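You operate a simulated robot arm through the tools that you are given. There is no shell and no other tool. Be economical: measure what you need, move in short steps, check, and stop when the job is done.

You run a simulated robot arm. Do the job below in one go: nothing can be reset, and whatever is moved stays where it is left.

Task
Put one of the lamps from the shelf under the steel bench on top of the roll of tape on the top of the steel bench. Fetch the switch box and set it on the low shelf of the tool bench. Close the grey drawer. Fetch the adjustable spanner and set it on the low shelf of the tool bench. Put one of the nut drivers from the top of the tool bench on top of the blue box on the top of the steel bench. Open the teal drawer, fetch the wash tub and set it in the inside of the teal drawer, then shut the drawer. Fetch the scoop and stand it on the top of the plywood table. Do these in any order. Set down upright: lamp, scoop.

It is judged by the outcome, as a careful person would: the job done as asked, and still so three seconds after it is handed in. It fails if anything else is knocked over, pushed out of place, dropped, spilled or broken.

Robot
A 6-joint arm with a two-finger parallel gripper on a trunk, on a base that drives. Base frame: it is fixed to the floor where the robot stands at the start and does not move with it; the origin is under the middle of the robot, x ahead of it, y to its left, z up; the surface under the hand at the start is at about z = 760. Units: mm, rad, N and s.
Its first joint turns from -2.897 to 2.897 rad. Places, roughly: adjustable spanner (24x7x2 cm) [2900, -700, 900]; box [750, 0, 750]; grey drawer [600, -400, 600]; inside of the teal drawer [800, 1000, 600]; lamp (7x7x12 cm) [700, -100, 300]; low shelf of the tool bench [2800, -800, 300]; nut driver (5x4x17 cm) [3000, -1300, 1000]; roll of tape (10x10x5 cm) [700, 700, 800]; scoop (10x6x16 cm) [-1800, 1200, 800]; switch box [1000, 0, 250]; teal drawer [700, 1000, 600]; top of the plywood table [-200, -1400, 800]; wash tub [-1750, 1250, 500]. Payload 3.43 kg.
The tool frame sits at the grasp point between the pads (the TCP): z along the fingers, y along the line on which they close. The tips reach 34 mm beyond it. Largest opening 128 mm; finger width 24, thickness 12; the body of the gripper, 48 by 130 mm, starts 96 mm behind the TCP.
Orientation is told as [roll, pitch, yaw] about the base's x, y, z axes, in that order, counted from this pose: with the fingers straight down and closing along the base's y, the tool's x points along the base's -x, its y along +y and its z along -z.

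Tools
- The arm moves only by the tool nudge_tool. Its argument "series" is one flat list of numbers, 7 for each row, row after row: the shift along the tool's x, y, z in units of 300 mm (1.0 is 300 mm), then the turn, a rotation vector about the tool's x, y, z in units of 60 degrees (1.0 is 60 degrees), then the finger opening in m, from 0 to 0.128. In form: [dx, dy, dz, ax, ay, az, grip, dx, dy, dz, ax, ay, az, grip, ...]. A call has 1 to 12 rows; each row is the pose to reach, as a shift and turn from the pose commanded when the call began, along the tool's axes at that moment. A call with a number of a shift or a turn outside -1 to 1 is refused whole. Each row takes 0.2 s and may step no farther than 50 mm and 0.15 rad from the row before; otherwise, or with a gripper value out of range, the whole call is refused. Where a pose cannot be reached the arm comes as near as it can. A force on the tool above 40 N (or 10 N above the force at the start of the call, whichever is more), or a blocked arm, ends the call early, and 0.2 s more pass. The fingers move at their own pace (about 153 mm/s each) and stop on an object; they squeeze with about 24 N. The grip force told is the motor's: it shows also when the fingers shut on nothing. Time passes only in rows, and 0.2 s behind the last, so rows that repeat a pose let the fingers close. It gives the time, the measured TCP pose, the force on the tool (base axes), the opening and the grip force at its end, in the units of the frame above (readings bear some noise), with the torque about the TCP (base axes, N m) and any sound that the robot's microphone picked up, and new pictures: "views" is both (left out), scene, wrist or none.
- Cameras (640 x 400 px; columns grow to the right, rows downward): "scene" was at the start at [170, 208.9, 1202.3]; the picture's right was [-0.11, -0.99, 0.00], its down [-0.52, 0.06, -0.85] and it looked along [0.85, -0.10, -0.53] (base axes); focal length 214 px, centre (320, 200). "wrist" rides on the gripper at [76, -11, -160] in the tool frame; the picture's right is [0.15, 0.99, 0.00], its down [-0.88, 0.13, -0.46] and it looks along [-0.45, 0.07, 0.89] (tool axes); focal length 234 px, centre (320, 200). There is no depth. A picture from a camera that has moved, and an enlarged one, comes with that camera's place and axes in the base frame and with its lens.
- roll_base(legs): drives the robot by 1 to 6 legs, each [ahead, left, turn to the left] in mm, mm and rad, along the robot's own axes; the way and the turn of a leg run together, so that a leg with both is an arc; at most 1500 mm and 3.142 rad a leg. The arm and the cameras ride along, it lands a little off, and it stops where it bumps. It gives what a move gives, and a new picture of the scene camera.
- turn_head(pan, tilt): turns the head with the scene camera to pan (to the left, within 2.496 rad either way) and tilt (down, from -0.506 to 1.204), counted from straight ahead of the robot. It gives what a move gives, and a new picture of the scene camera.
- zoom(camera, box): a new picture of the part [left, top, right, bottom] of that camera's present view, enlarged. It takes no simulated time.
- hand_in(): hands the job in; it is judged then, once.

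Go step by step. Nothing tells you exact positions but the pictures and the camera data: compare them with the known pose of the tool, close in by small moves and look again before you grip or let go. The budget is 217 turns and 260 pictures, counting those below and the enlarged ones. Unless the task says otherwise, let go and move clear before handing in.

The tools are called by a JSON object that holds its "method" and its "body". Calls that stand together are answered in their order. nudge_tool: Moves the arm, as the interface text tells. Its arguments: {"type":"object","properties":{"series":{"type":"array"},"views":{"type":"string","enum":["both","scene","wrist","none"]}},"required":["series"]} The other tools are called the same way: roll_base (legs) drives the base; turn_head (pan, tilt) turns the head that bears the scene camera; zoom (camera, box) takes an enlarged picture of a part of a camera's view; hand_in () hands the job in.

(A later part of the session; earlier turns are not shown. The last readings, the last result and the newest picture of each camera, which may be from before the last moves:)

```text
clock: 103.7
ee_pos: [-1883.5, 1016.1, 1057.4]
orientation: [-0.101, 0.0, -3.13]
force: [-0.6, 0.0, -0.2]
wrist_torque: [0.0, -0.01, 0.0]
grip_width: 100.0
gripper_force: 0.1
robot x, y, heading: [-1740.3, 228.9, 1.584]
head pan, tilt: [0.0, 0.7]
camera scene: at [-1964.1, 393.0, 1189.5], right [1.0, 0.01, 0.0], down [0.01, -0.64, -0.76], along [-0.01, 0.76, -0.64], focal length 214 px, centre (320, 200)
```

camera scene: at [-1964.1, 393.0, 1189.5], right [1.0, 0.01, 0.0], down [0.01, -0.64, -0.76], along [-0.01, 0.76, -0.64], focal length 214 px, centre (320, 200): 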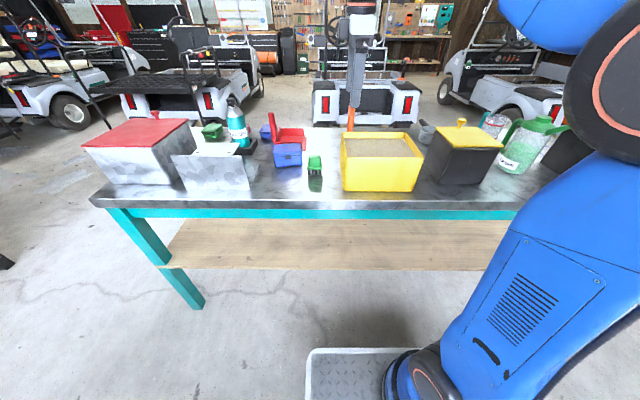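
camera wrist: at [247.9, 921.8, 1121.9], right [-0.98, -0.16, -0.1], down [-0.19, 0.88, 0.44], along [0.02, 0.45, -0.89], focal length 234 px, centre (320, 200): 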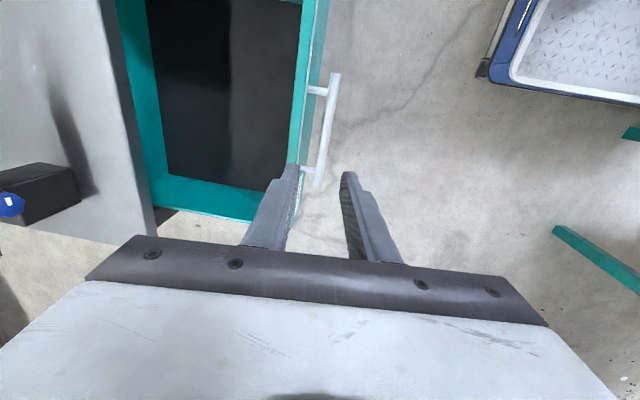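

Facing the table now. I'll take a wrist view toward the orange handle.

{"method": "nudge_tool", "body": {"series": [0, -0.1, 0, 0, 0, 0, 0.1, 0, -0.25, 0, 0, 0, 0, 0.1, 0, -0.4, 0, 0, 0, 0, 0.1], "views": "wrist"}}

{"method": "zoom", "body": {"camera": "scene", "box": [300, 80, 460, 200]}}

```text
clock: 104.5
ee_pos: [-1884.5, 1136.8, 1072.0]
orientation: [-0.104, 0.001, -3.129]
force: [0.6, 0.1, 0.6]
wrist_torque: [0.06, 0.06, -0.04]
grip_width: 99.9
gripper_force: 0.0
robot x, y, heading: [-1743.9, 233.0, 1.577]
head pan, tilt: [0.0, 0.7]
camera wrist: at [-1808.2, 1132.9, 1231.4], right [0.16, -0.98, -0.1], down [-0.88, -0.19, 0.44], along [-0.45, 0.02, -0.89], focal length 234 px, centre (320, 200)
```

wrist: 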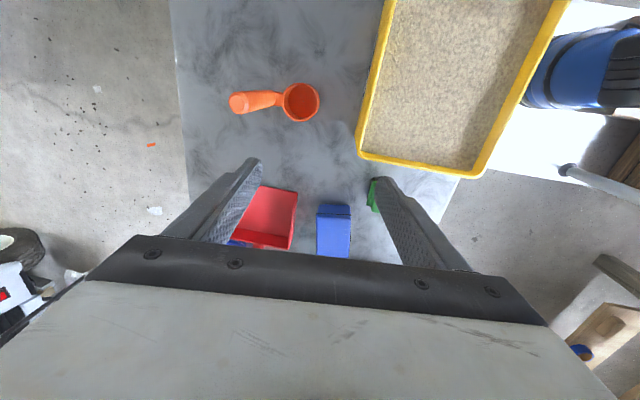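

```text
3.33 times, centred on (380, 140) of scene
camera zoom: at [-1964.0, 392.5, 1189.6], right [1.0, 0.01, 0.0], down [0.01, -0.64, -0.77], along [-0.01, 0.77, -0.64], focal length 715 px, centre (120, 400)
```

zoom: 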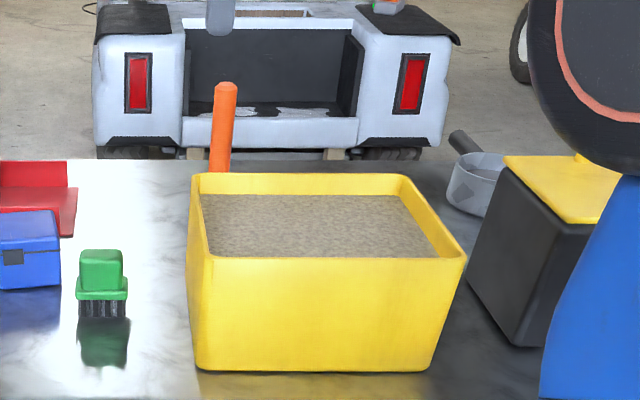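

The orange scoop's cup is at about [-1847, 1203] and its handle rises to about [-1850, 1261, 920], which matches the hint. I'll turn the tool back 90° to grip the handle from its sides.

{"method": "nudge_tool", "body": {"series": [0, 0, 0, 0, 0, 0.125, 0.1, 0, 0, 0, 0, 0, 0.25, 0.1, 0, 0, 0, 0, 0, 0.375, 0.1, 0, 0, 0, 0, 0, 0.5, 0.1, 0, 0, 0, 0, 0, 0.625, 0.1, 0, 0, 0, 0, 0, 0.75, 0.1], "views": "none"}}

{"method": "nudge_tool", "body": {"series": [0, 0, 0, 0, 0, 0.125, 0.1, 0, 0, 0, 0, 0, 0.25, 0.1, 0, 0, 0, 0, 0, 0.375, 0.1, 0, 0, 0, 0, 0, 0.5, 0.1, 0, 0, 0, 0, 0, 0.625, 0.1, 0, 0, 0, 0, 0, 0.75, 0.08], "views": "wrist"}}

```text
clock: 105.9
ee_pos: [-1885.7, 1135.3, 1070.9]
orientation: [-0.07, -0.071, 2.368]
force: [0.6, -0.3, 0.2]
wrist_torque: [-0.01, -0.04, 0.01]
grip_width: 99.9
gripper_force: 0.2
robot x, y, heading: [-1738.9, 228.1, 1.575]
head pan, tilt: [0.0, 0.7]
```

```text
clock: 107.3
ee_pos: [-1885.0, 1135.7, 1070.0]
orientation: [0.0, -0.102, 1.582]
force: [-0.4, 0.2, 0.0]
wrist_torque: [0.02, -0.01, 0.0]
grip_width: 80.1
gripper_force: 0.0
robot x, y, heading: [-1740.7, 230.4, 1.583]
head pan, tilt: [0.0, 0.7]
camera wrist: at [-1873.2, 1045.3, 1221.9], right [-0.99, -0.16, -0.01], down [-0.14, 0.83, 0.54], along [-0.07, 0.54, -0.84], focal length 234 px, centre (320, 200)
```

wrist: 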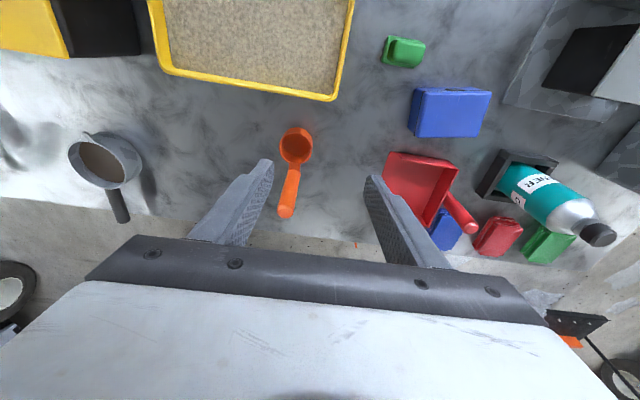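

Triangulated: the handle top is at about [-1848, 1254, 942] and the cup rim at about [-1846, 1207, 779]. I'll move above the handle.

{"method": "nudge_tool", "body": {"series": [-0.12, -0.04, 0, 0, 0.05, 0, 0.07, -0.24, -0.08, 0.1, 0, 0.1, 0, 0.07, -0.343, -0.123, 0.2, 0, 0.15, 0, 0.07, -0.343, -0.123, 0.319, 0, 0.19, 0, 0.07, -0.343, -0.123, 0.319, 0, 0.19, 0, 0.07], "views": "wrist"}}

{"method": "zoom", "body": {"camera": "scene", "box": [300, 60, 420, 160]}}

```text
clock: 108.5
ee_pos: [-1849.8, 1250.1, 986.0]
orientation: [0.0, 0.097, 1.584]
force: [-0.4, 0.5, 0.2]
wrist_torque: [-0.06, 0.02, -0.03]
grip_width: 70.0
gripper_force: 0.1
robot x, y, heading: [-1744.9, 230.9, 1.575]
head pan, tilt: [0.0, 0.7]
camera wrist: at [-1837.0, 1191.0, 1151.2], right [-0.99, -0.16, 0.01], down [-0.14, 0.92, 0.37], along [-0.07, 0.36, -0.93], focal length 234 px, centre (320, 200)
```

wrist: 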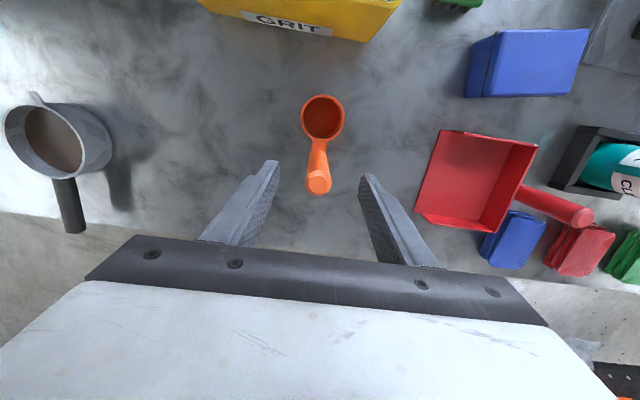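

```text
4.00 times, centred on (360, 110) of scene
camera zoom: at [-1964.0, 393.1, 1189.5], right [1.0, 0.01, 0.0], down [0.01, -0.64, -0.76], along [-0.01, 0.76, -0.64], focal length 858 px, centre (160, 560)
```

zoom: 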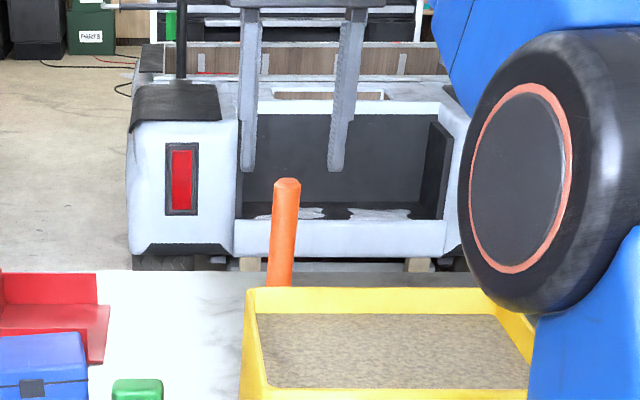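

Lined up over the handle. Descending 100 mm and closing.

{"method": "nudge_tool", "body": {"series": [-0.005, 0, 0.12, 0, 0, 0, 0.07, -0.012, 0, 0.24, 0, 0, 0, 0.07, -0.02, 0, 0.34, 0, 0, 0, 0.07, -0.02, 0, 0.34, 0, 0, 0, 0.01, -0.02, 0, 0.34, 0, 0, 0, 0.01, -0.02, 0, 0.34, 0, 0, 0, 0.01], "views": "none"}}

{"method": "nudge_tool", "body": {"series": [0, 0, -0.1, 0, 0, 0, 0.01, 0, 0, -0.2, 0, 0, 0, 0.01, 0, 0, -0.3, 0, 0, 0, 0.01], "views": "both"}}

```text
clock: 109.9
ee_pos: [-1847.9, 1244.7, 883.5]
orientation: [-0.001, 0.097, 1.585]
force: [0.1, -0.3, 0.6]
wrist_torque: [0.0, 0.01, -0.01]
grip_width: 25.2
gripper_force: 24.3
robot x, y, heading: [-1741.8, 236.0, 1.579]
head pan, tilt: [0.0, 0.7]
```

```text
clock: 110.7
ee_pos: [-1848.1, 1254.2, 972.5]
orientation: [0.001, 0.098, 1.583]
force: [0.2, 0.0, -0.4]
wrist_torque: [0.01, 0.01, -0.02]
grip_width: 25.3
gripper_force: 24.4
robot x, y, heading: [-1743.7, 232.3, 1.579]
head pan, tilt: [0.0, 0.7]
camera scene: at [-1964.1, 393.1, 1189.5], right [1.0, 0.01, 0.0], down [0.01, -0.64, -0.76], along [-0.01, 0.76, -0.64], focal length 214 px, centre (320, 200)
camera wrist: at [-1837.5, 1195.4, 1139.3], right [-0.99, -0.16, 0.01], down [-0.14, 0.92, 0.37], along [-0.07, 0.36, -0.93], focal length 234 px, centre (320, 200)
```

scene: 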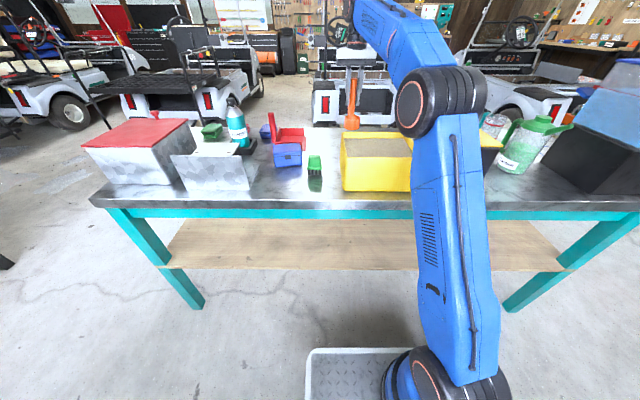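
wrist: 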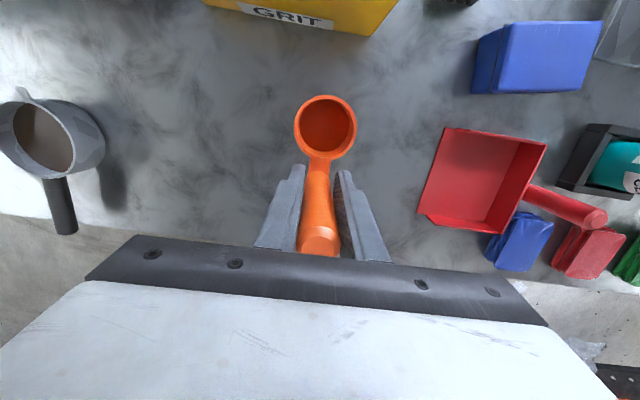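

The scoop is held. I'll raise it clear over the bin, retract, and drive around toward the plywood table.

{"method": "nudge_tool", "body": {"series": [0.01, 0, -0.15, 0, 0, 0, 0.01, 0.02, 0, -0.3, 0, 0, 0, 0.01, 0.04, 0, -0.45, 0, 0, 0, 0.01, 0.18, 0, -0.5, 0, 0, 0, 0.01, 0.32, 0, -0.5, 0, 0, 0, 0.01, 0.46, 0, -0.48, 0, 0, 0, 0.01, 0.6, 0, -0.46, 0, 0, 0, 0.01, 0.72, 0, -0.43, 0, 0, 0, 0.01], "views": "none"}}

{"method": "roll_base", "body": {"legs": [[-150, 0, 0], [0, 0, -1.575], [1390, 0, 0]]}}

{"method": "turn_head", "body": {"pan": -1.4, "tilt": 0.6}}

```text
clock: 112.5
ee_pos: [-1848.8, 1047.6, 1110.9]
orientation: [0.0, 0.093, 1.584]
force: [0.3, 0.9, -1.3]
wrist_torque: [-0.04, -0.02, 0.02]
grip_width: 25.2
gripper_force: 23.6
out of reach, approached as far as the arm can: row 1, 2, 3, 4, 5, 6, 7, 8
robot x, y, heading: [-1743.2, 229.0, 1.583]
head pan, tilt: [0.0, 0.7]
```

```text
clock: 124.2
ee_pos: [474.9, 182.4, 1112.5]
orientation: [0.002, 0.094, -0.001]
force: [-0.1, 0.2, 0.0]
wrist_torque: [0.01, -0.02, -0.01]
grip_width: 24.9
gripper_force: 24.4
robot x, y, heading: [-345.9, 88.1, -0.006]
head pan, tilt: [0.0, 0.7]
camera scene: at [-176.6, 305.7, 1189.5], right [-0.01, -1.0, 0.0], down [-0.64, 0.0, -0.76], along [0.76, 0.0, -0.64], focal length 214 px, centre (320, 200)
```

scene: 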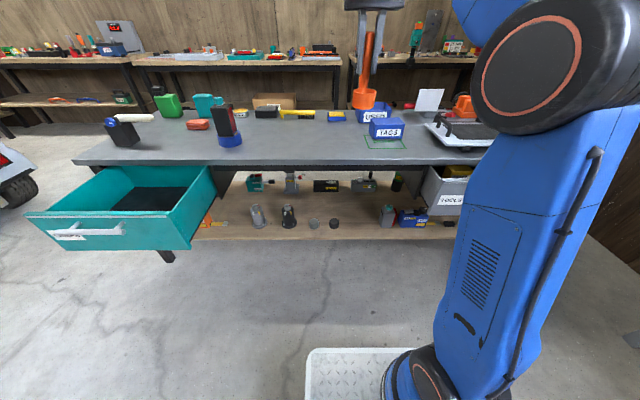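

```text
clock: 125.8
ee_pos: [475.2, 180.7, 1113.0]
orientation: [0.003, 0.093, -0.001]
force: [-0.3, -0.6, -0.7]
wrist_torque: [0.01, 0.0, 0.01]
grip_width: 25.2
gripper_force: 24.0
robot x, y, heading: [-345.7, 90.0, -0.008]
head pan, tilt: [-1.4, 0.6]
camera scene: at [-247.0, 219.0, 1198.1], right [-0.99, -0.16, 0.0], down [-0.09, 0.56, -0.83], along [0.14, -0.81, -0.56], focal length 214 px, centre (320, 200)
```

scene: 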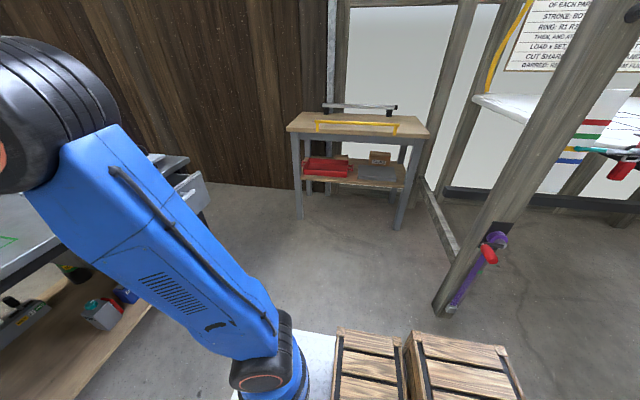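

At the start side again with the scoop held. I'll zoom on the plywood table to choose a free spot.

{"method": "zoom", "body": {"camera": "scene", "box": [270, 80, 450, 192]}}

{"method": "roll_base", "body": {"legs": [[0, 0, -1.565], [250, 0, 0]]}}

{"method": "turn_head", "body": {"pan": -0.1, "tilt": 0.6}}

```text
3.56 times, centred on (360, 136) of scene
camera zoom: at [-247.0, 219.0, 1198.1], right [-0.99, -0.16, 0.0], down [-0.09, 0.56, -0.83], along [0.14, -0.81, -0.56], focal length 763 px, centre (178, 428)
```

zoom: 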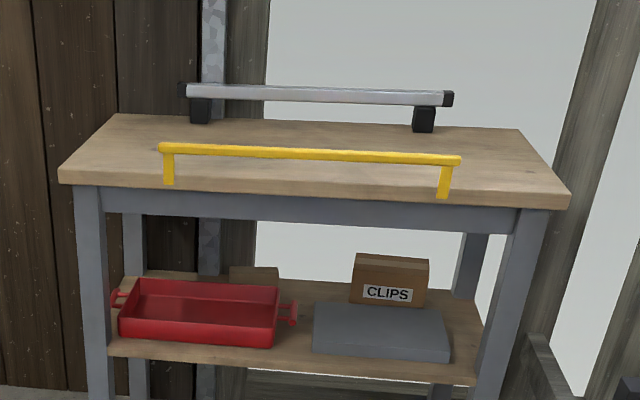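

```text
clock: 131.4
ee_pos: [-241.0, -981.9, 1112.8]
orientation: [0.002, 0.093, -1.561]
force: [1.1, 0.6, -0.3]
wrist_torque: [-0.02, 0.01, 0.01]
grip_width: 25.0
gripper_force: 24.2
robot x, y, heading: [-343.0, -162.5, -1.565]
head pan, tilt: [-1.4, 0.6]
camera scene: at [-208.5, -259.1, 1198.1], right [-0.18, 0.98, 0.0], down [0.56, 0.1, -0.83], along [-0.81, -0.14, -0.56], focal length 214 px, centre (320, 200)
```

scene: 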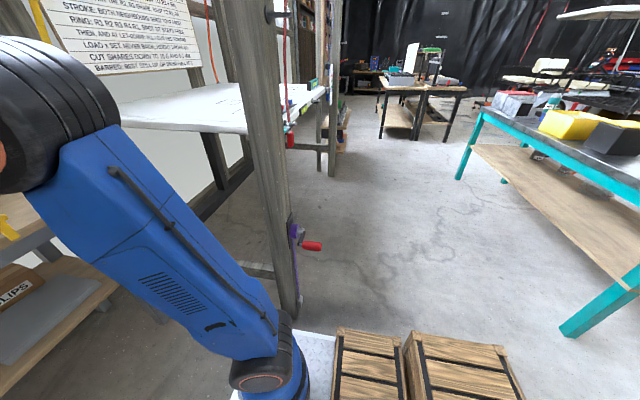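

```text
clock: 132.9
ee_pos: [-240.1, -982.1, 1112.8]
orientation: [0.002, 0.092, -1.562]
force: [-0.5, 0.3, -0.6]
wrist_torque: [0.02, -0.02, 0.0]
grip_width: 24.7
gripper_force: 23.7
robot x, y, heading: [-337.8, -164.3, -1.567]
head pan, tilt: [-0.099, 0.6]
camera scene: at [-129.9, -331.6, 1198.1], right [-1.0, 0.1, 0.0], down [0.05, 0.56, -0.82], along [-0.08, -0.82, -0.57], focal length 214 px, centre (320, 200)
```

scene: 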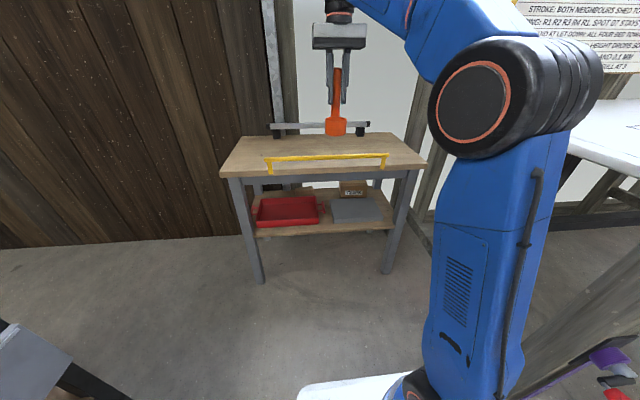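

The plywood top is about z 783, with its front edge at y≈-1133. I'll go 250 mm closer and take a wrist view.

{"method": "roll_base", "body": {"legs": [[250, 0, 0]]}}

{"method": "nudge_tool", "body": {"series": [-0.15, 0, 0, 0, 0, 0, 0.01, -0.3, 0, 0, 0, 0, 0, 0.01, -0.45, 0, 0.02, 0, 0, 0, 0.01], "views": "both"}}

```text
clock: 134.7
ee_pos: [-239.1, -1229.2, 1113.0]
orientation: [0.002, 0.093, -1.562]
force: [0.3, -0.3, -1.3]
wrist_torque: [-0.04, -0.01, -0.03]
grip_width: 24.9
gripper_force: 24.7
robot x, y, heading: [-342.2, -414.0, -1.567]
head pan, tilt: [-0.099, 0.6]
camera scene: at [-128.7, -580.4, 1198.1], right [-1.0, 0.09, 0.0], down [0.05, 0.56, -0.82], along [-0.08, -0.82, -0.57], focal length 214 px, centre (320, 200)
```

scene: 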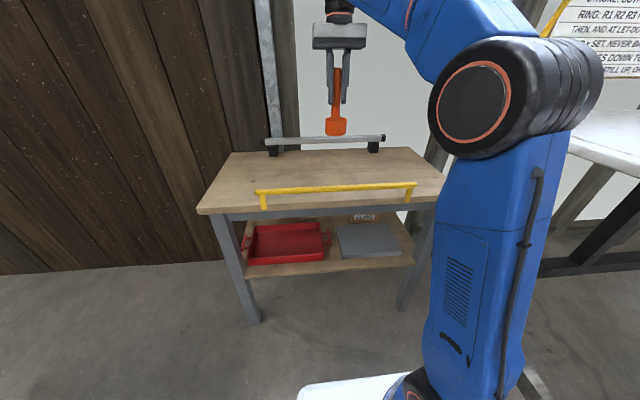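

```text
clock: 135.5
ee_pos: [-239.2, -1349.8, 1070.8]
orientation: [0.004, 0.084, -1.562]
force: [-0.7, 1.2, 0.0]
wrist_torque: [-0.11, -0.02, 0.0]
grip_width: 25.2
gripper_force: 24.2
out of reach, approached as far as the arm can: row 1, 2, 3
robot x, y, heading: [-343.1, -409.8, -1.566]
head pan, tilt: [-0.099, 0.6]
camera scene: at [-128.7, -579.8, 1198.2], right [-1.0, 0.09, 0.0], down [0.05, 0.56, -0.83], along [-0.08, -0.82, -0.56], focal length 214 px, centre (320, 200)
camera wrist: at [-252.0, -1287.5, 1235.7], right [0.99, 0.15, 0.02], down [0.14, -0.91, 0.38], along [0.07, -0.37, -0.92], focal length 234 px, centre (320, 200)
```

scene: 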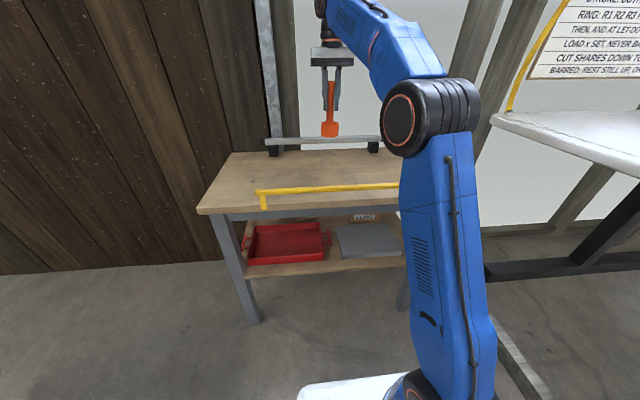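
wrist: 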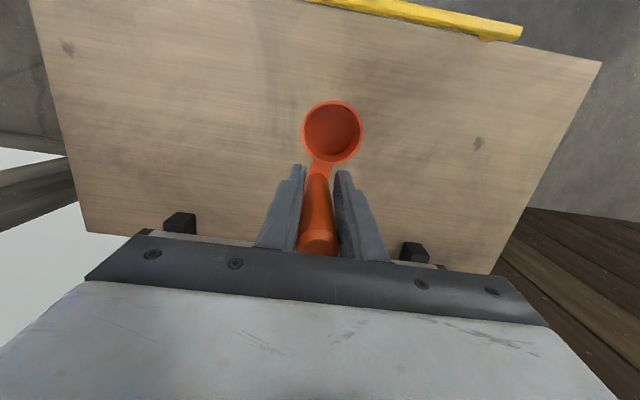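

The scoop is over the middle of the table. I'll descend to near contact.

{"method": "nudge_tool", "body": {"series": [-0.03, 0, 0.12, 0, 0, 0, 0.01, -0.06, 0, 0.24, 0, 0, 0, 0.01, -0.085, 0, 0.35, 0, 0, 0, 0.01, -0.105, 0, 0.41, 0, 0, 0, 0.01, -0.105, 0, 0.41, 0, 0, 0, 0.01], "views": "wrist"}}

{"method": "zoom", "body": {"camera": "scene", "box": [240, 80, 420, 192]}}

```text
clock: 136.7
ee_pos: [-239.3, -1369.7, 942.5]
orientation: [0.001, 0.092, -1.563]
force: [-0.7, -0.5, -0.2]
wrist_torque: [-0.02, 0.0, -0.02]
grip_width: 25.0
gripper_force: 23.8
robot x, y, heading: [-337.6, -409.2, -1.563]
head pan, tilt: [-0.099, 0.6]
camera wrist: at [-250.5, -1308.0, 1109.2], right [0.99, 0.15, 0.01], down [0.14, -0.92, 0.37], along [0.07, -0.37, -0.93], focal length 234 px, centre (320, 200)
```

wrist: 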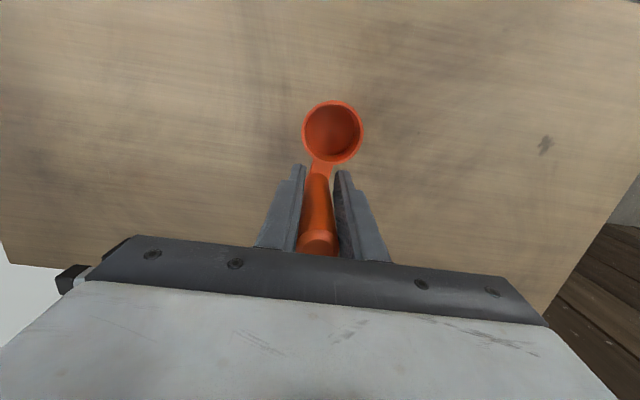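

```text
3.56 times, centred on (330, 136) of scene
camera zoom: at [-128.7, -580.4, 1198.1], right [-1.0, 0.09, 0.0], down [0.05, 0.56, -0.82], along [-0.08, -0.82, -0.57], focal length 763 px, centre (284, 428)
```

zoom: 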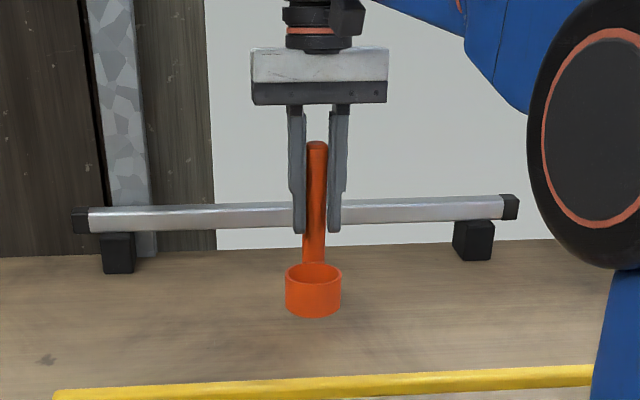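

Close now; stepping down gently while watching the force.

{"method": "nudge_tool", "body": {"series": [-0.001, 0, 0.013, 0, 0, 0, 0.01, -0.002, 0, 0.027, 0, 0, 0, 0.01, -0.0036, 0, 0.04, 0, 0, 0, 0.01], "views": "none"}}

{"method": "nudge_tool", "body": {"series": [-0.001, 0, 0.01, 0, 0, 0, 0.01, -0.002, 0, 0.02, 0, 0, 0, 0.01], "views": "none"}}

{"method": "zoom", "body": {"camera": "scene", "box": [280, 110, 370, 166]}}

```text
clock: 137.5
ee_pos: [-239.0, -1368.9, 931.7]
orientation: [0.0, 0.093, -1.563]
force: [-1.0, -0.2, -1.2]
wrist_torque: [-0.02, 0.03, -0.06]
grip_width: 25.1
gripper_force: 23.9
robot x, y, heading: [-338.4, -412.6, -1.565]
head pan, tilt: [-0.099, 0.6]
```

```text
clock: 138.1
ee_pos: [-240.8, -1369.1, 925.2]
orientation: [0.001, 0.092, -1.563]
force: [-1.0, 0.2, -0.5]
wrist_torque: [-0.02, -0.01, -0.01]
grip_width: 24.7
gripper_force: 24.3
robot x, y, heading: [-342.6, -414.9, -1.569]
head pan, tilt: [-0.099, 0.6]
```

```text
7.11 times, centred on (325, 138) of scene
camera zoom: at [-128.7, -580.4, 1198.1], right [-1.0, 0.09, 0.0], down [0.05, 0.56, -0.82], along [-0.08, -0.82, -0.57], focal length 1525 px, centre (284, 641)
```

zoom: 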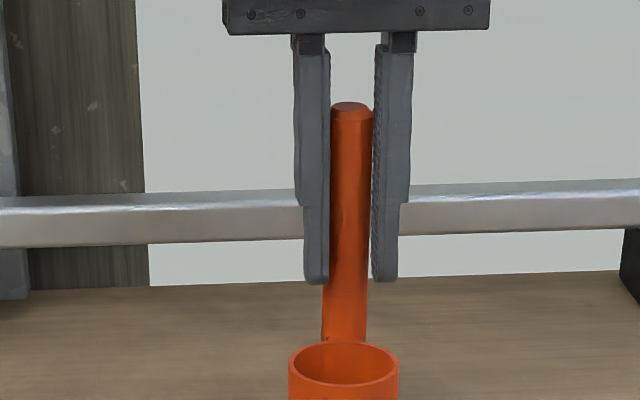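

{"method": "nudge_tool", "body": {"series": [-0.001, 0, 0.01, 0, 0, 0, 0.01, -0.002, 0, 0.02, 0, 0, 0, 0.01], "views": "none"}}

{"method": "nudge_tool", "body": {"series": [-0.001, 0, 0.01, 0, 0, 0, 0.01, -0.002, 0, 0.02, 0, 0, 0, 0.01], "views": "none"}}

{"method": "zoom", "body": {"camera": "scene", "box": [280, 130, 370, 186]}}

```text
clock: 138.7
ee_pos: [-241.3, -1370.5, 918.1]
orientation: [0.002, 0.091, -1.559]
force: [-0.6, 0.2, -0.6]
wrist_torque: [-0.01, 0.0, -0.01]
grip_width: 24.6
gripper_force: 24.5
robot x, y, heading: [-344.5, -416.5, -1.559]
head pan, tilt: [-0.099, 0.6]
```

```text
clock: 139.3
ee_pos: [-241.0, -1370.1, 911.9]
orientation: [0.0, 0.094, -1.562]
force: [-0.2, -0.3, -0.9]
wrist_torque: [-0.01, -0.02, 0.02]
grip_width: 25.0
gripper_force: 23.9
robot x, y, heading: [-342.1, -412.6, -1.564]
head pan, tilt: [-0.099, 0.6]
```

```text
7.11 times, centred on (325, 158) of scene
camera zoom: at [-128.7, -580.4, 1198.1], right [-1.0, 0.09, 0.0], down [0.05, 0.56, -0.82], along [-0.08, -0.82, -0.57], focal length 1525 px, centre (284, 499)
```

zoom: 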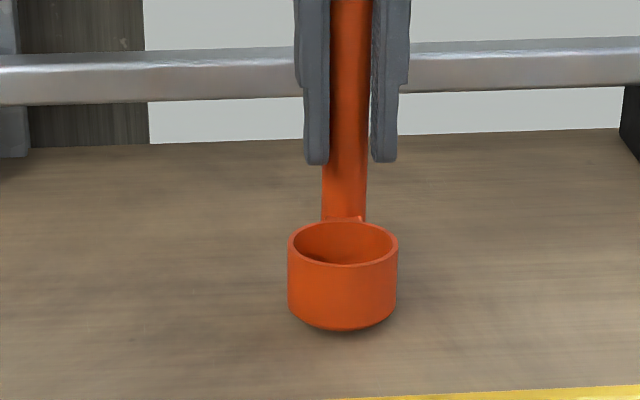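

Shadow nearly touches; continuing down.

{"method": "nudge_tool", "body": {"series": [-0.001, 0, 0.009, 0, 0, 0, 0.01, -0.002, 0, 0.018, 0, 0, 0, 0.01], "views": "none"}}

{"method": "nudge_tool", "body": {"series": [-0.001, 0, 0.009, 0, 0, 0, 0.01, -0.002, 0, 0.018, 0, 0, 0, 0.01], "views": "none"}}

{"method": "zoom", "body": {"camera": "scene", "box": [280, 130, 370, 186]}}

```text
clock: 139.9
ee_pos: [-240.0, -1369.5, 909.1]
orientation: [0.001, 0.093, -1.562]
force: [-0.5, -0.4, -0.2]
wrist_torque: [-0.02, -0.04, -0.02]
grip_width: 24.9
gripper_force: 23.9
robot x, y, heading: [-340.8, -412.6, -1.561]
head pan, tilt: [-0.099, 0.6]
```

```text
clock: 140.5
ee_pos: [-239.7, -1369.0, 903.6]
orientation: [0.003, 0.089, -1.562]
force: [0.1, -4.3, 16.2]
wrist_torque: [0.03, 0.01, 0.13]
grip_width: 25.1
gripper_force: 24.2
robot x, y, heading: [-342.7, -410.9, -1.568]
head pan, tilt: [-0.099, 0.6]
```

```text
7.11 times, centred on (325, 158) of scene
camera zoom: at [-128.8, -579.9, 1198.2], right [-1.0, 0.09, 0.0], down [0.05, 0.56, -0.83], along [-0.08, -0.82, -0.56], focal length 1525 px, centre (284, 499)
```

zoom: 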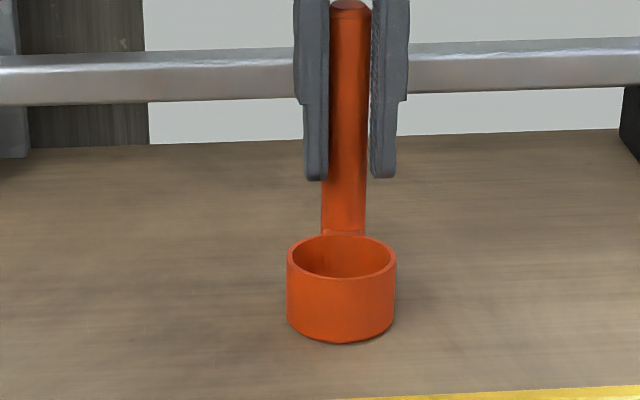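

Contact made. Easing off, releasing and rising.

{"method": "nudge_tool", "body": {"series": [0, 0, -0.007, 0, 0, 0, 0.01, 0, 0, -0.007, 0, 0, 0, 0.03, 0, 0, -0.007, 0, 0, 0, 0.06, 0, 0, -0.007, 0, 0, 0, 0.06, 0, 0, -0.14, 0, 0, 0, 0.06, 0, 0, -0.29, 0, 0, 0, 0.06, 0, 0, -0.44, 0, 0, 0, 0.06, 0, 0, -0.59, 0, 0, 0, 0.06], "views": "wrist"}}

{"method": "zoom", "body": {"camera": "scene", "box": [260, 100, 390, 186]}}

```text
clock: 142.3
ee_pos: [-240.5, -1375.7, 1053.5]
orientation: [0.002, 0.089, -1.563]
force: [0.3, -0.7, 0.2]
wrist_torque: [0.01, 0.0, -0.01]
grip_width: 59.9
gripper_force: 0.0
out of reach, approached as far as the arm can: row 8
robot x, y, heading: [-340.3, -411.4, -1.565]
head pan, tilt: [-0.099, 0.6]
camera wrist: at [-253.3, -1314.1, 1220.1], right [0.99, 0.15, 0.01], down [0.14, -0.92, 0.38], along [0.07, -0.37, -0.93], focal length 234 px, centre (320, 200)
```

wrist: 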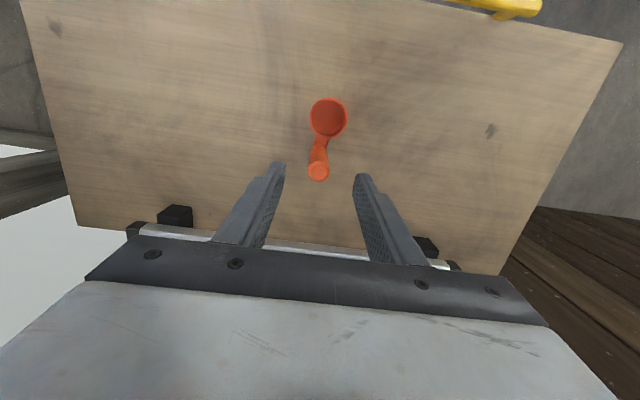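

```text
4.65 times, centred on (325, 143) of scene
camera zoom: at [-128.7, -580.6, 1198.1], right [-1.0, 0.09, 0.0], down [0.05, 0.56, -0.82], along [-0.08, -0.82, -0.57], focal length 998 px, centre (297, 465)
```

zoom: 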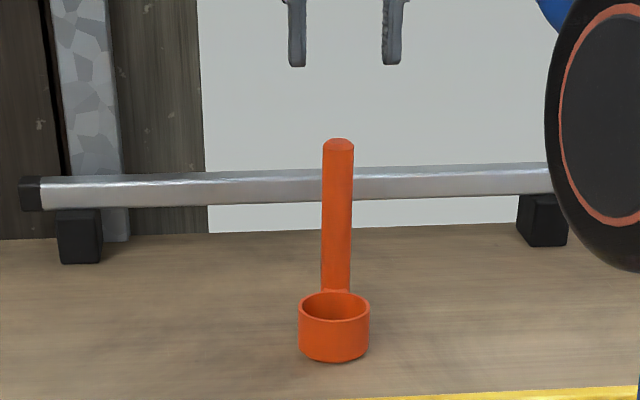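

The scoop stands upright on the plywood table. Next is the grey drawer: I'll back away from here, keeping clear of the post, and turn to face the bench.

{"method": "roll_base", "body": {"legs": [[-380, 0, 0], [0, 0, 1.565]]}}

{"method": "turn_head", "body": {"pan": -0.45, "tilt": 0.6}}

{"method": "nudge_tool", "body": {"series": [0.1, 0, 0, 0, -0.1, 0, 0.04, 0.25, 0, 0, 0, -0.18, 0, 0.02, 0.4, 0, 0, 0, -0.18, 0, 0.0, 0.55, 0, 0, 0, -0.18, 0, 0.0, 0.7, 0, 0, 0, -0.18, 0, 0.0], "views": "both"}}

```text
clock: 148.4
ee_pos: [624.1, 28.0, 1054.5]
orientation: [0.002, 0.088, -0.023]
force: [0.2, -0.5, 0.2]
wrist_torque: [-0.01, 0.0, 0.02]
grip_width: 60.0
gripper_force: 0.1
robot x, y, heading: [-343.3, -44.4, -0.027]
head pan, tilt: [-0.099, 0.6]
camera scene: at [-168.1, 162.6, 1198.1], right [-0.13, -0.99, 0.0], down [-0.56, 0.07, -0.82], along [0.82, -0.1, -0.57], focal length 214 px, centre (320, 200)
```

scene: 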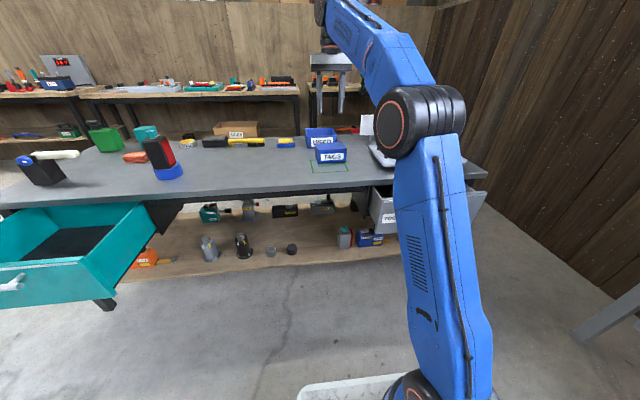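

```text
clock: 149.2
ee_pos: [623.9, 26.8, 1054.3]
orientation: [0.002, 0.09, -0.022]
force: [0.1, 0.4, 0.7]
wrist_torque: [0.0, -0.02, 0.01]
grip_width: 59.9
gripper_force: 0.0
robot x, y, heading: [-343.4, -42.7, -0.028]
head pan, tilt: [-0.45, 0.6]
camera scene: at [-177.2, 133.2, 1198.1], right [-0.46, -0.89, 0.0], down [-0.5, 0.26, -0.82], along [0.73, -0.38, -0.57], focal length 214 px, centre (320, 200)
```

scene: 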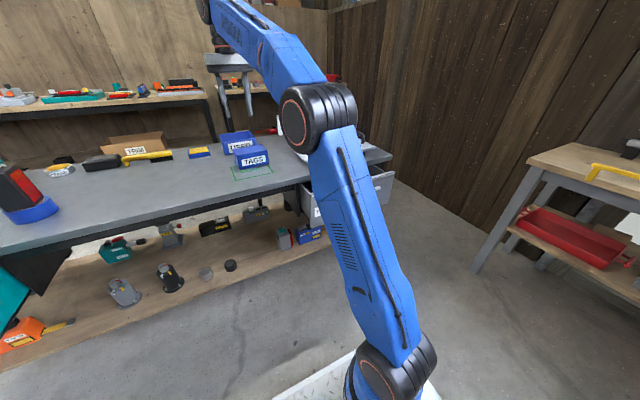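

```text
clock: 150.4
ee_pos: [416.6, 32.6, 1071.5]
orientation: [0.001, -0.1, -0.023]
force: [1.0, 0.1, -0.7]
wrist_torque: [-0.01, 0.04, 0.0]
grip_width: 0.1
gripper_force: 24.1
robot x, y, heading: [-343.4, -40.8, -0.023]
head pan, tilt: [-0.45, 0.6]
camera scene: at [-176.8, 133.2, 1198.1], right [-0.46, -0.89, 0.0], down [-0.5, 0.26, -0.82], along [0.73, -0.38, -0.57], focal length 214 px, centre (320, 200)
camera wrist: at [325.5, 24.4, 1222.2], right [-0.12, 0.99, -0.01], down [0.83, 0.11, 0.54], along [0.54, 0.06, -0.84], focal length 234 px, centre (320, 200)
```

scene: 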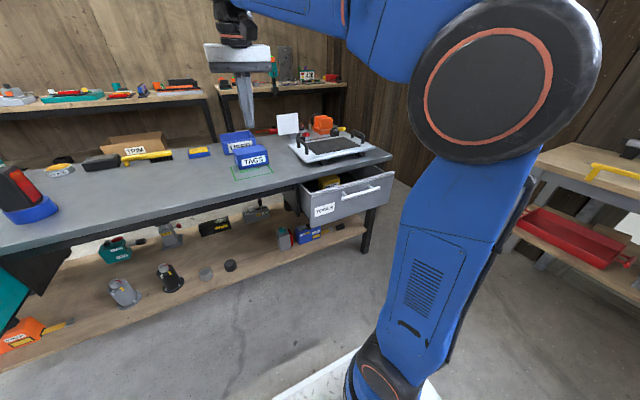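
wrist: 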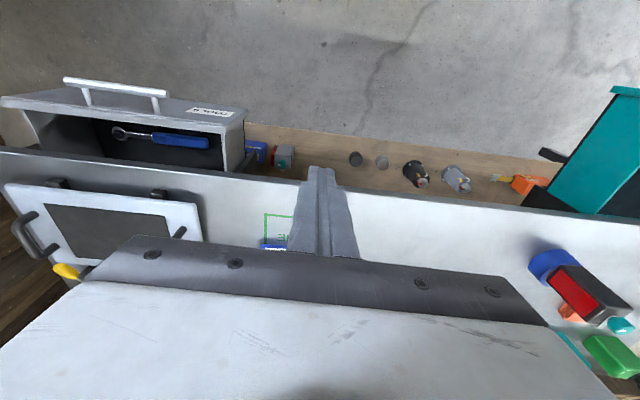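

The grey drawer is open about 115 mm, with its handle rod at x≈444, z≈700, y≈-388. I'll bring the closed fingers down in front of the rod and push.

{"method": "nudge_tool", "body": {"series": [0, -0.14, 0, 0, 0, 0, 0, 0, -0.28, 0, 0, 0, 0, 0, 0, -0.42, 0, 0, 0, 0, 0, 0, -0.56, 0, 0, 0, 0, 0, 0, -0.7, 0, 0, 0, 0, 0, 0, -0.84, 0, 0, 0, 0, 0, 0, -0.98, 0, 0, 0, 0, 0], "views": "none"}}

{"method": "nudge_tool", "body": {"series": [0.03, -0.1, 0.1, 0, 0, 0, 0, 0.06, -0.2, 0.2, 0, 0, 0, 0, 0.1, -0.3, 0.3, 0, 0, 0, 0, 0.12, -0.4, 0.4, 0, 0, 0, 0, 0.14, -0.42, 0.55, 0, 0, 0, 0, 0.14, -0.42, 0.7, 0, 0, 0, 0], "views": "both"}}

```text
clock: 152.0
ee_pos: [407.0, -263.6, 1073.8]
orientation: [0.0, -0.102, -0.023]
force: [0.2, 0.7, -0.2]
wrist_torque: [-0.01, -0.02, 0.01]
grip_width: 0.0
gripper_force: 24.3
robot x, y, heading: [-340.3, -41.2, -0.025]
head pan, tilt: [-0.45, 0.6]
```

```text
clock: 153.4
ee_pos: [385.7, -387.1, 858.7]
orientation: [0.002, -0.1, -0.022]
force: [0.5, 0.5, 0.2]
wrist_torque: [-0.02, -0.04, 0.03]
grip_width: 0.0
gripper_force: 23.7
robot x, y, heading: [-343.1, -43.5, -0.027]
head pan, tilt: [-0.45, 0.6]
camera scene: at [-177.4, 133.1, 1198.2], right [-0.46, -0.89, 0.0], down [-0.5, 0.26, -0.83], along [0.73, -0.38, -0.56], focal length 214 px, centre (320, 200)
camera wrist: at [293.7, -395.5, 1009.4], right [-0.12, 0.99, -0.01], down [0.83, 0.11, 0.54], along [0.54, 0.06, -0.84], focal length 234 px, centre (320, 200)
```

scene: 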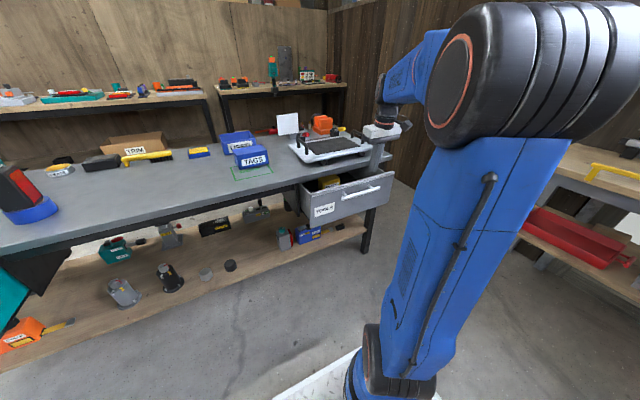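
wrist: 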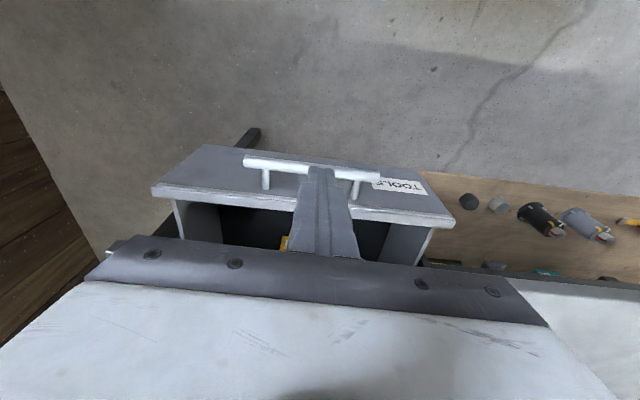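

The rod is at x≈440 and my fingers come down ahead of it at x≈388. Lowering, then pushing forward.

{"method": "nudge_tool", "body": {"series": [0.013, 0, 0.13, 0, 0, 0, 0, 0.027, 0, 0.26, 0, 0, 0, 0, 0.04, 0, 0.39, 0, 0, 0, 0, 0.053, 0, 0.52, 0, 0, 0, 0], "views": "wrist"}}

{"method": "nudge_tool", "body": {"series": [-0.08, 0, 0.008, 0, 0, 0, 0, -0.16, 0, 0.016, 0, 0, 0, 0, -0.24, 0, 0.024, 0, 0, 0, 0, -0.32, 0, 0.032, 0, 0, 0, 0, -0.4, 0, 0.04, 0, 0, 0, 0], "views": "wrist"}}

```text
clock: 154.4
ee_pos: [384.6, -387.6, 703.1]
orientation: [0.003, -0.101, -0.025]
force: [-0.4, 0.0, 0.1]
wrist_torque: [-0.01, 0.02, 0.0]
grip_width: 0.0
gripper_force: 24.1
robot x, y, heading: [-342.2, -39.2, -0.029]
head pan, tilt: [-0.45, 0.6]
camera wrist: at [293.2, -396.2, 853.4], right [-0.12, 0.99, -0.01], down [0.83, 0.11, 0.54], along [0.54, 0.06, -0.84], focal length 234 px, centre (320, 200)
```

wrist: 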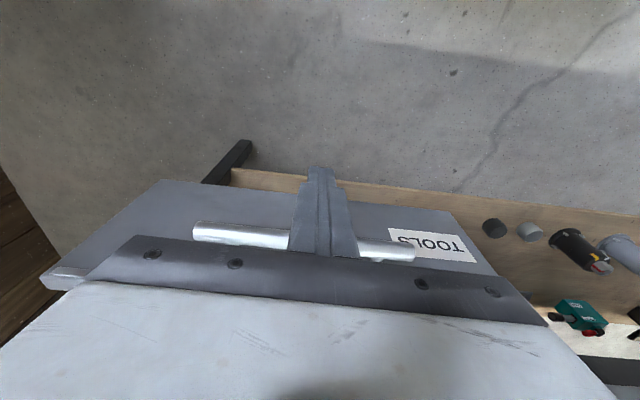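

```text
clock: 155.6
ee_pos: [504.7, -389.9, 703.2]
orientation: [0.002, -0.101, -0.024]
force: [-0.7, -1.1, 0.1]
wrist_torque: [0.02, 0.03, 0.0]
grip_width: 0.0
gripper_force: 23.8
robot x, y, heading: [-338.7, -42.6, -0.025]
head pan, tilt: [-0.45, 0.6]
camera wrist: at [413.8, -400.1, 854.4], right [-0.12, 0.99, -0.01], down [0.83, 0.11, 0.54], along [0.54, 0.06, -0.84], focal length 234 px, centre (320, 200)
```

wrist: 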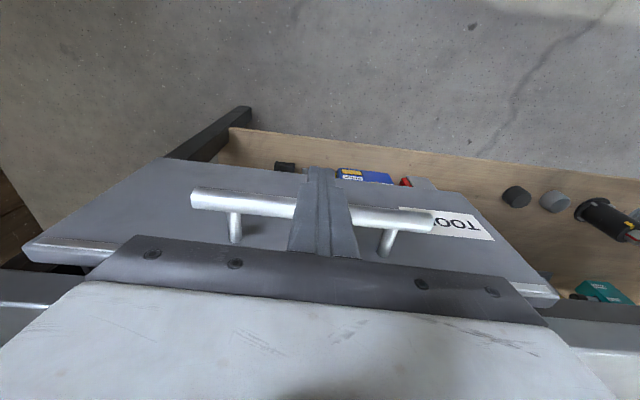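

The drawer is sliding in. Pushing on until it seats.

{"method": "nudge_tool", "body": {"series": [-0.04, 0, 0.004, 0, 0, 0, 0, -0.08, 0, 0.008, 0, 0, 0, 0, -0.1, 0, 0.01, 0, 0, 0, 0, -0.12, 0, 0.012, 0, 0, 0, 0, -0.14, 0, 0.014, 0, 0, 0, 0, -0.16, 0, 0.016, 0, 0, 0, 0, -0.18, 0, 0.018, 0, 0, 0, 0], "views": "wrist"}}

{"method": "zoom", "body": {"camera": "scene", "box": [270, 110, 430, 230]}}

```text
clock: 156.4
ee_pos: [530.1, -392.0, 700.5]
orientation: [0.003, -0.092, -0.024]
force: [-6.9, 0.7, 1.4]
wrist_torque: [0.04, 0.07, 0.03]
grip_width: 0.0
gripper_force: 24.0
robot x, y, heading: [-343.5, -42.2, -0.022]
head pan, tilt: [-0.45, 0.6]
stopped in row 3: the force on the tool passed its limit at 50 N (the readings are from after the stop); the commanded pose is now the measured one
camera wrist: at [438.8, -400.2, 853.5], right [-0.12, 0.99, -0.01], down [0.84, 0.11, 0.54], along [0.53, 0.06, -0.84], focal length 234 px, centre (320, 200)
```

wrist: 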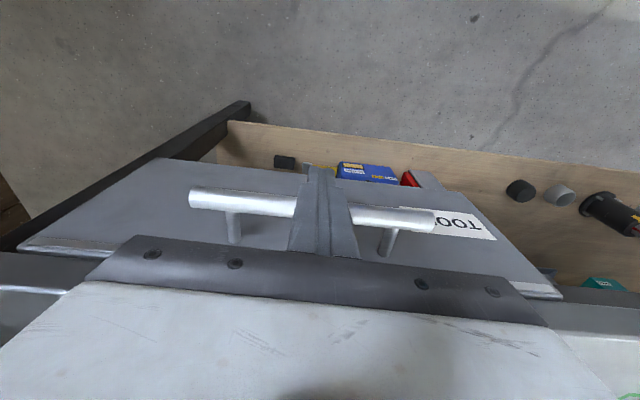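

```text
3.33 times, centred on (350, 170) of scene
camera zoom: at [-177.9, 133.0, 1198.2], right [-0.46, -0.89, 0.0], down [-0.5, 0.26, -0.83], along [0.73, -0.38, -0.56], focal length 715 px, centre (220, 300)
```

zoom: 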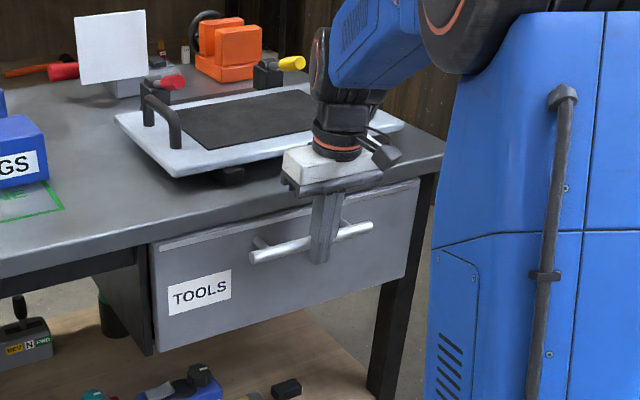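

The grey drawer is fully closed (the rod is at its seated position). I'll retreat and rise, then head for the wash tub, which must sit at the back of the teal table's shelf.

{"method": "nudge_tool", "body": {"series": [0.1, 0, 0, 0, 0, 0, 0, 0.22, 0, -0.02, 0, 0, 0, 0, 0.22, 0.05, -0.17, 0, 0, 0, 0, 0.2, 0.15, -0.3, 0, 0, 0, 0.02, 0.2, 0.25, -0.42, 0, 0, 0, 0.04, 0.2, 0.35, -0.54, 0, 0, 0, 0.06, 0.2, 0.45, -0.66, 0, 0, 0, 0.06, 0.18, 0.55, -0.78, 0, 0, 0, 0.06, 0.18, 0.65, -0.9, 0, 0, 0, 0.06, 0.16, 0.75, -1, 0, 0, 0, 0.06, 0.16, 0.88, -1, 0, 0, 0, 0.06, 0.16, 1, -1, 0, 0, 0, 0.06], "views": "none"}}

{"method": "roll_base", "body": {"legs": [[-150, 150, 0.025]]}}

{"method": "turn_head", "body": {"pan": 1.5, "tilt": 0.5}}

```text
clock: 159.0
ee_pos: [460.9, -90.4, 997.3]
orientation: [0.003, -0.092, -0.024]
force: [-0.3, 0.4, 0.7]
wrist_torque: [0.01, -0.04, 0.01]
grip_width: 59.8
gripper_force: 0.0
robot x, y, heading: [-343.9, -43.1, -0.031]
head pan, tilt: [-0.45, 0.6]
```

```text
clock: 160.7
ee_pos: [315.1, 81.6, 996.3]
orientation: [0.003, -0.093, 0.001]
force: [0.0, 0.2, -0.6]
wrist_torque: [0.03, 0.02, -0.01]
grip_width: 60.1
gripper_force: 0.0
robot x, y, heading: [-489.6, 108.9, -0.003]
head pan, tilt: [-0.45, 0.6]
camera scene: at [-328.8, 289.1, 1198.2], right [-0.44, -0.9, 0.0], down [-0.51, 0.25, -0.83], along [0.74, -0.36, -0.56], focal length 214 px, centre (320, 200)
```

scene: 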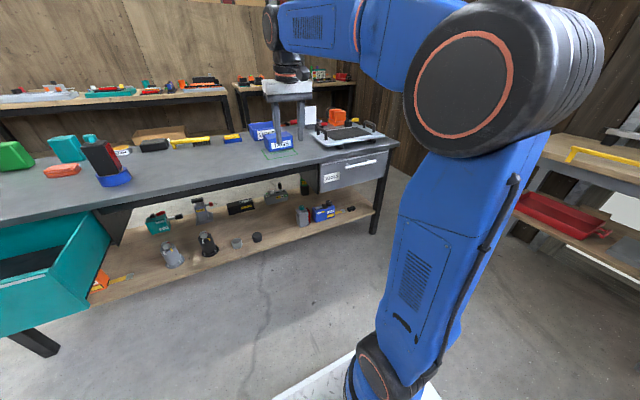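

```text
clock: 162.6
ee_pos: [315.5, 82.3, 997.3]
orientation: [0.004, -0.091, 0.001]
force: [-0.1, -0.5, 0.1]
wrist_torque: [0.02, 0.01, 0.0]
grip_width: 60.1
gripper_force: 0.0
robot x, y, heading: [-489.5, 108.3, -0.005]
head pan, tilt: [1.499, 0.499]
camera scene: at [-401.5, 418.6, 1207.2], right [1.0, -0.08, 0.0], down [-0.04, -0.48, -0.88], along [0.07, 0.88, -0.48], focal length 214 px, centre (320, 200)
```

scene: 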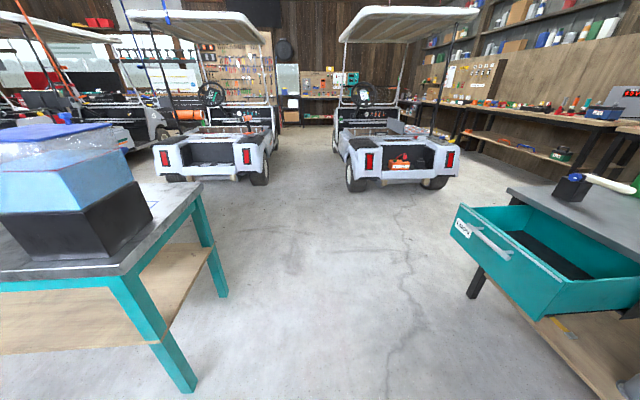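

The aisle between table and drawer is clear. I'll go around behind the teal table, staying parallel to it.

{"method": "roll_base", "body": {"legs": [[100, 0, 0], [0, 1450, 0], [0, 300, 0]]}}

{"method": "turn_head", "body": {"pan": -2.45, "tilt": 0.5}}

{"method": "turn_head", "body": {"pan": 2.45, "tilt": 0.5}}

```text
clock: 172.3
ee_pos: [419.4, 1873.3, 997.2]
orientation: [0.002, -0.093, -0.001]
force: [-0.4, 0.1, 0.9]
wrist_torque: [0.01, 0.0, -0.01]
grip_width: 60.0
gripper_force: 0.1
robot x, y, heading: [-384.8, 1899.9, -0.001]
head pan, tilt: [1.499, 0.499]
camera scene: at [-295.7, 2211.6, 1207.2], right [1.0, -0.08, 0.0], down [-0.04, -0.48, -0.88], along [0.07, 0.88, -0.48], focal length 214 px, centre (320, 200)
```

scene: 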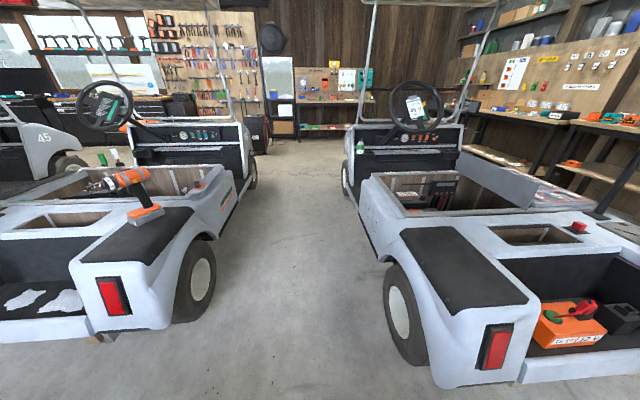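

```text
clock: 175.6
ee_pos: [419.9, 1873.2, 996.5]
orientation: [0.003, -0.092, -0.001]
force: [0.5, 0.5, -0.8]
wrist_torque: [0.01, 0.01, 0.01]
grip_width: 59.9
gripper_force: 0.1
robot x, y, heading: [-389.0, 1903.2, -0.006]
head pan, tilt: [-2.45, 0.499]
camera scene: at [-373.0, 2063.2, 1207.2], right [-0.63, 0.77, 0.0], down [0.37, 0.3, -0.88], along [-0.68, -0.56, -0.48], focal length 214 px, centre (320, 200)
```

scene: 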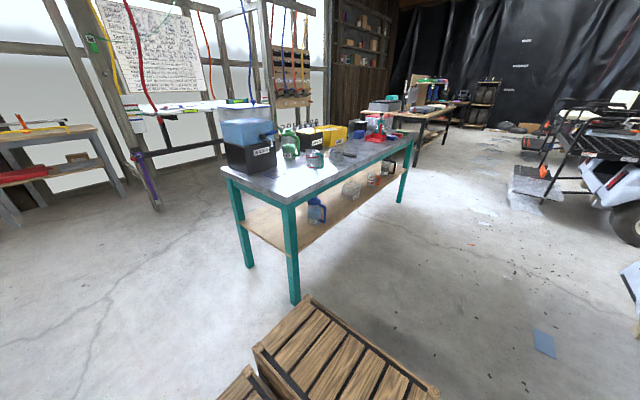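

```text
clock: 179.4
ee_pos: [419.6, 1874.1, 996.5]
orientation: [0.005, -0.092, -0.002]
force: [0.4, -0.9, -0.2]
wrist_torque: [0.02, 0.02, -0.04]
grip_width: 60.1
gripper_force: 0.1
robot x, y, heading: [-384.4, 1899.5, -0.003]
head pan, tilt: [2.45, 0.499]
camera scene: at [-372.4, 2179.2, 1207.3], right [0.64, 0.77, 0.0], down [0.37, -0.31, -0.88], along [-0.67, 0.56, -0.48], focal length 214 px, centre (320, 200)
```

scene: 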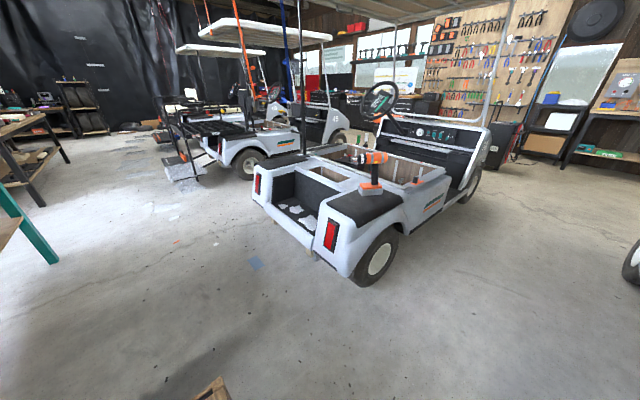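

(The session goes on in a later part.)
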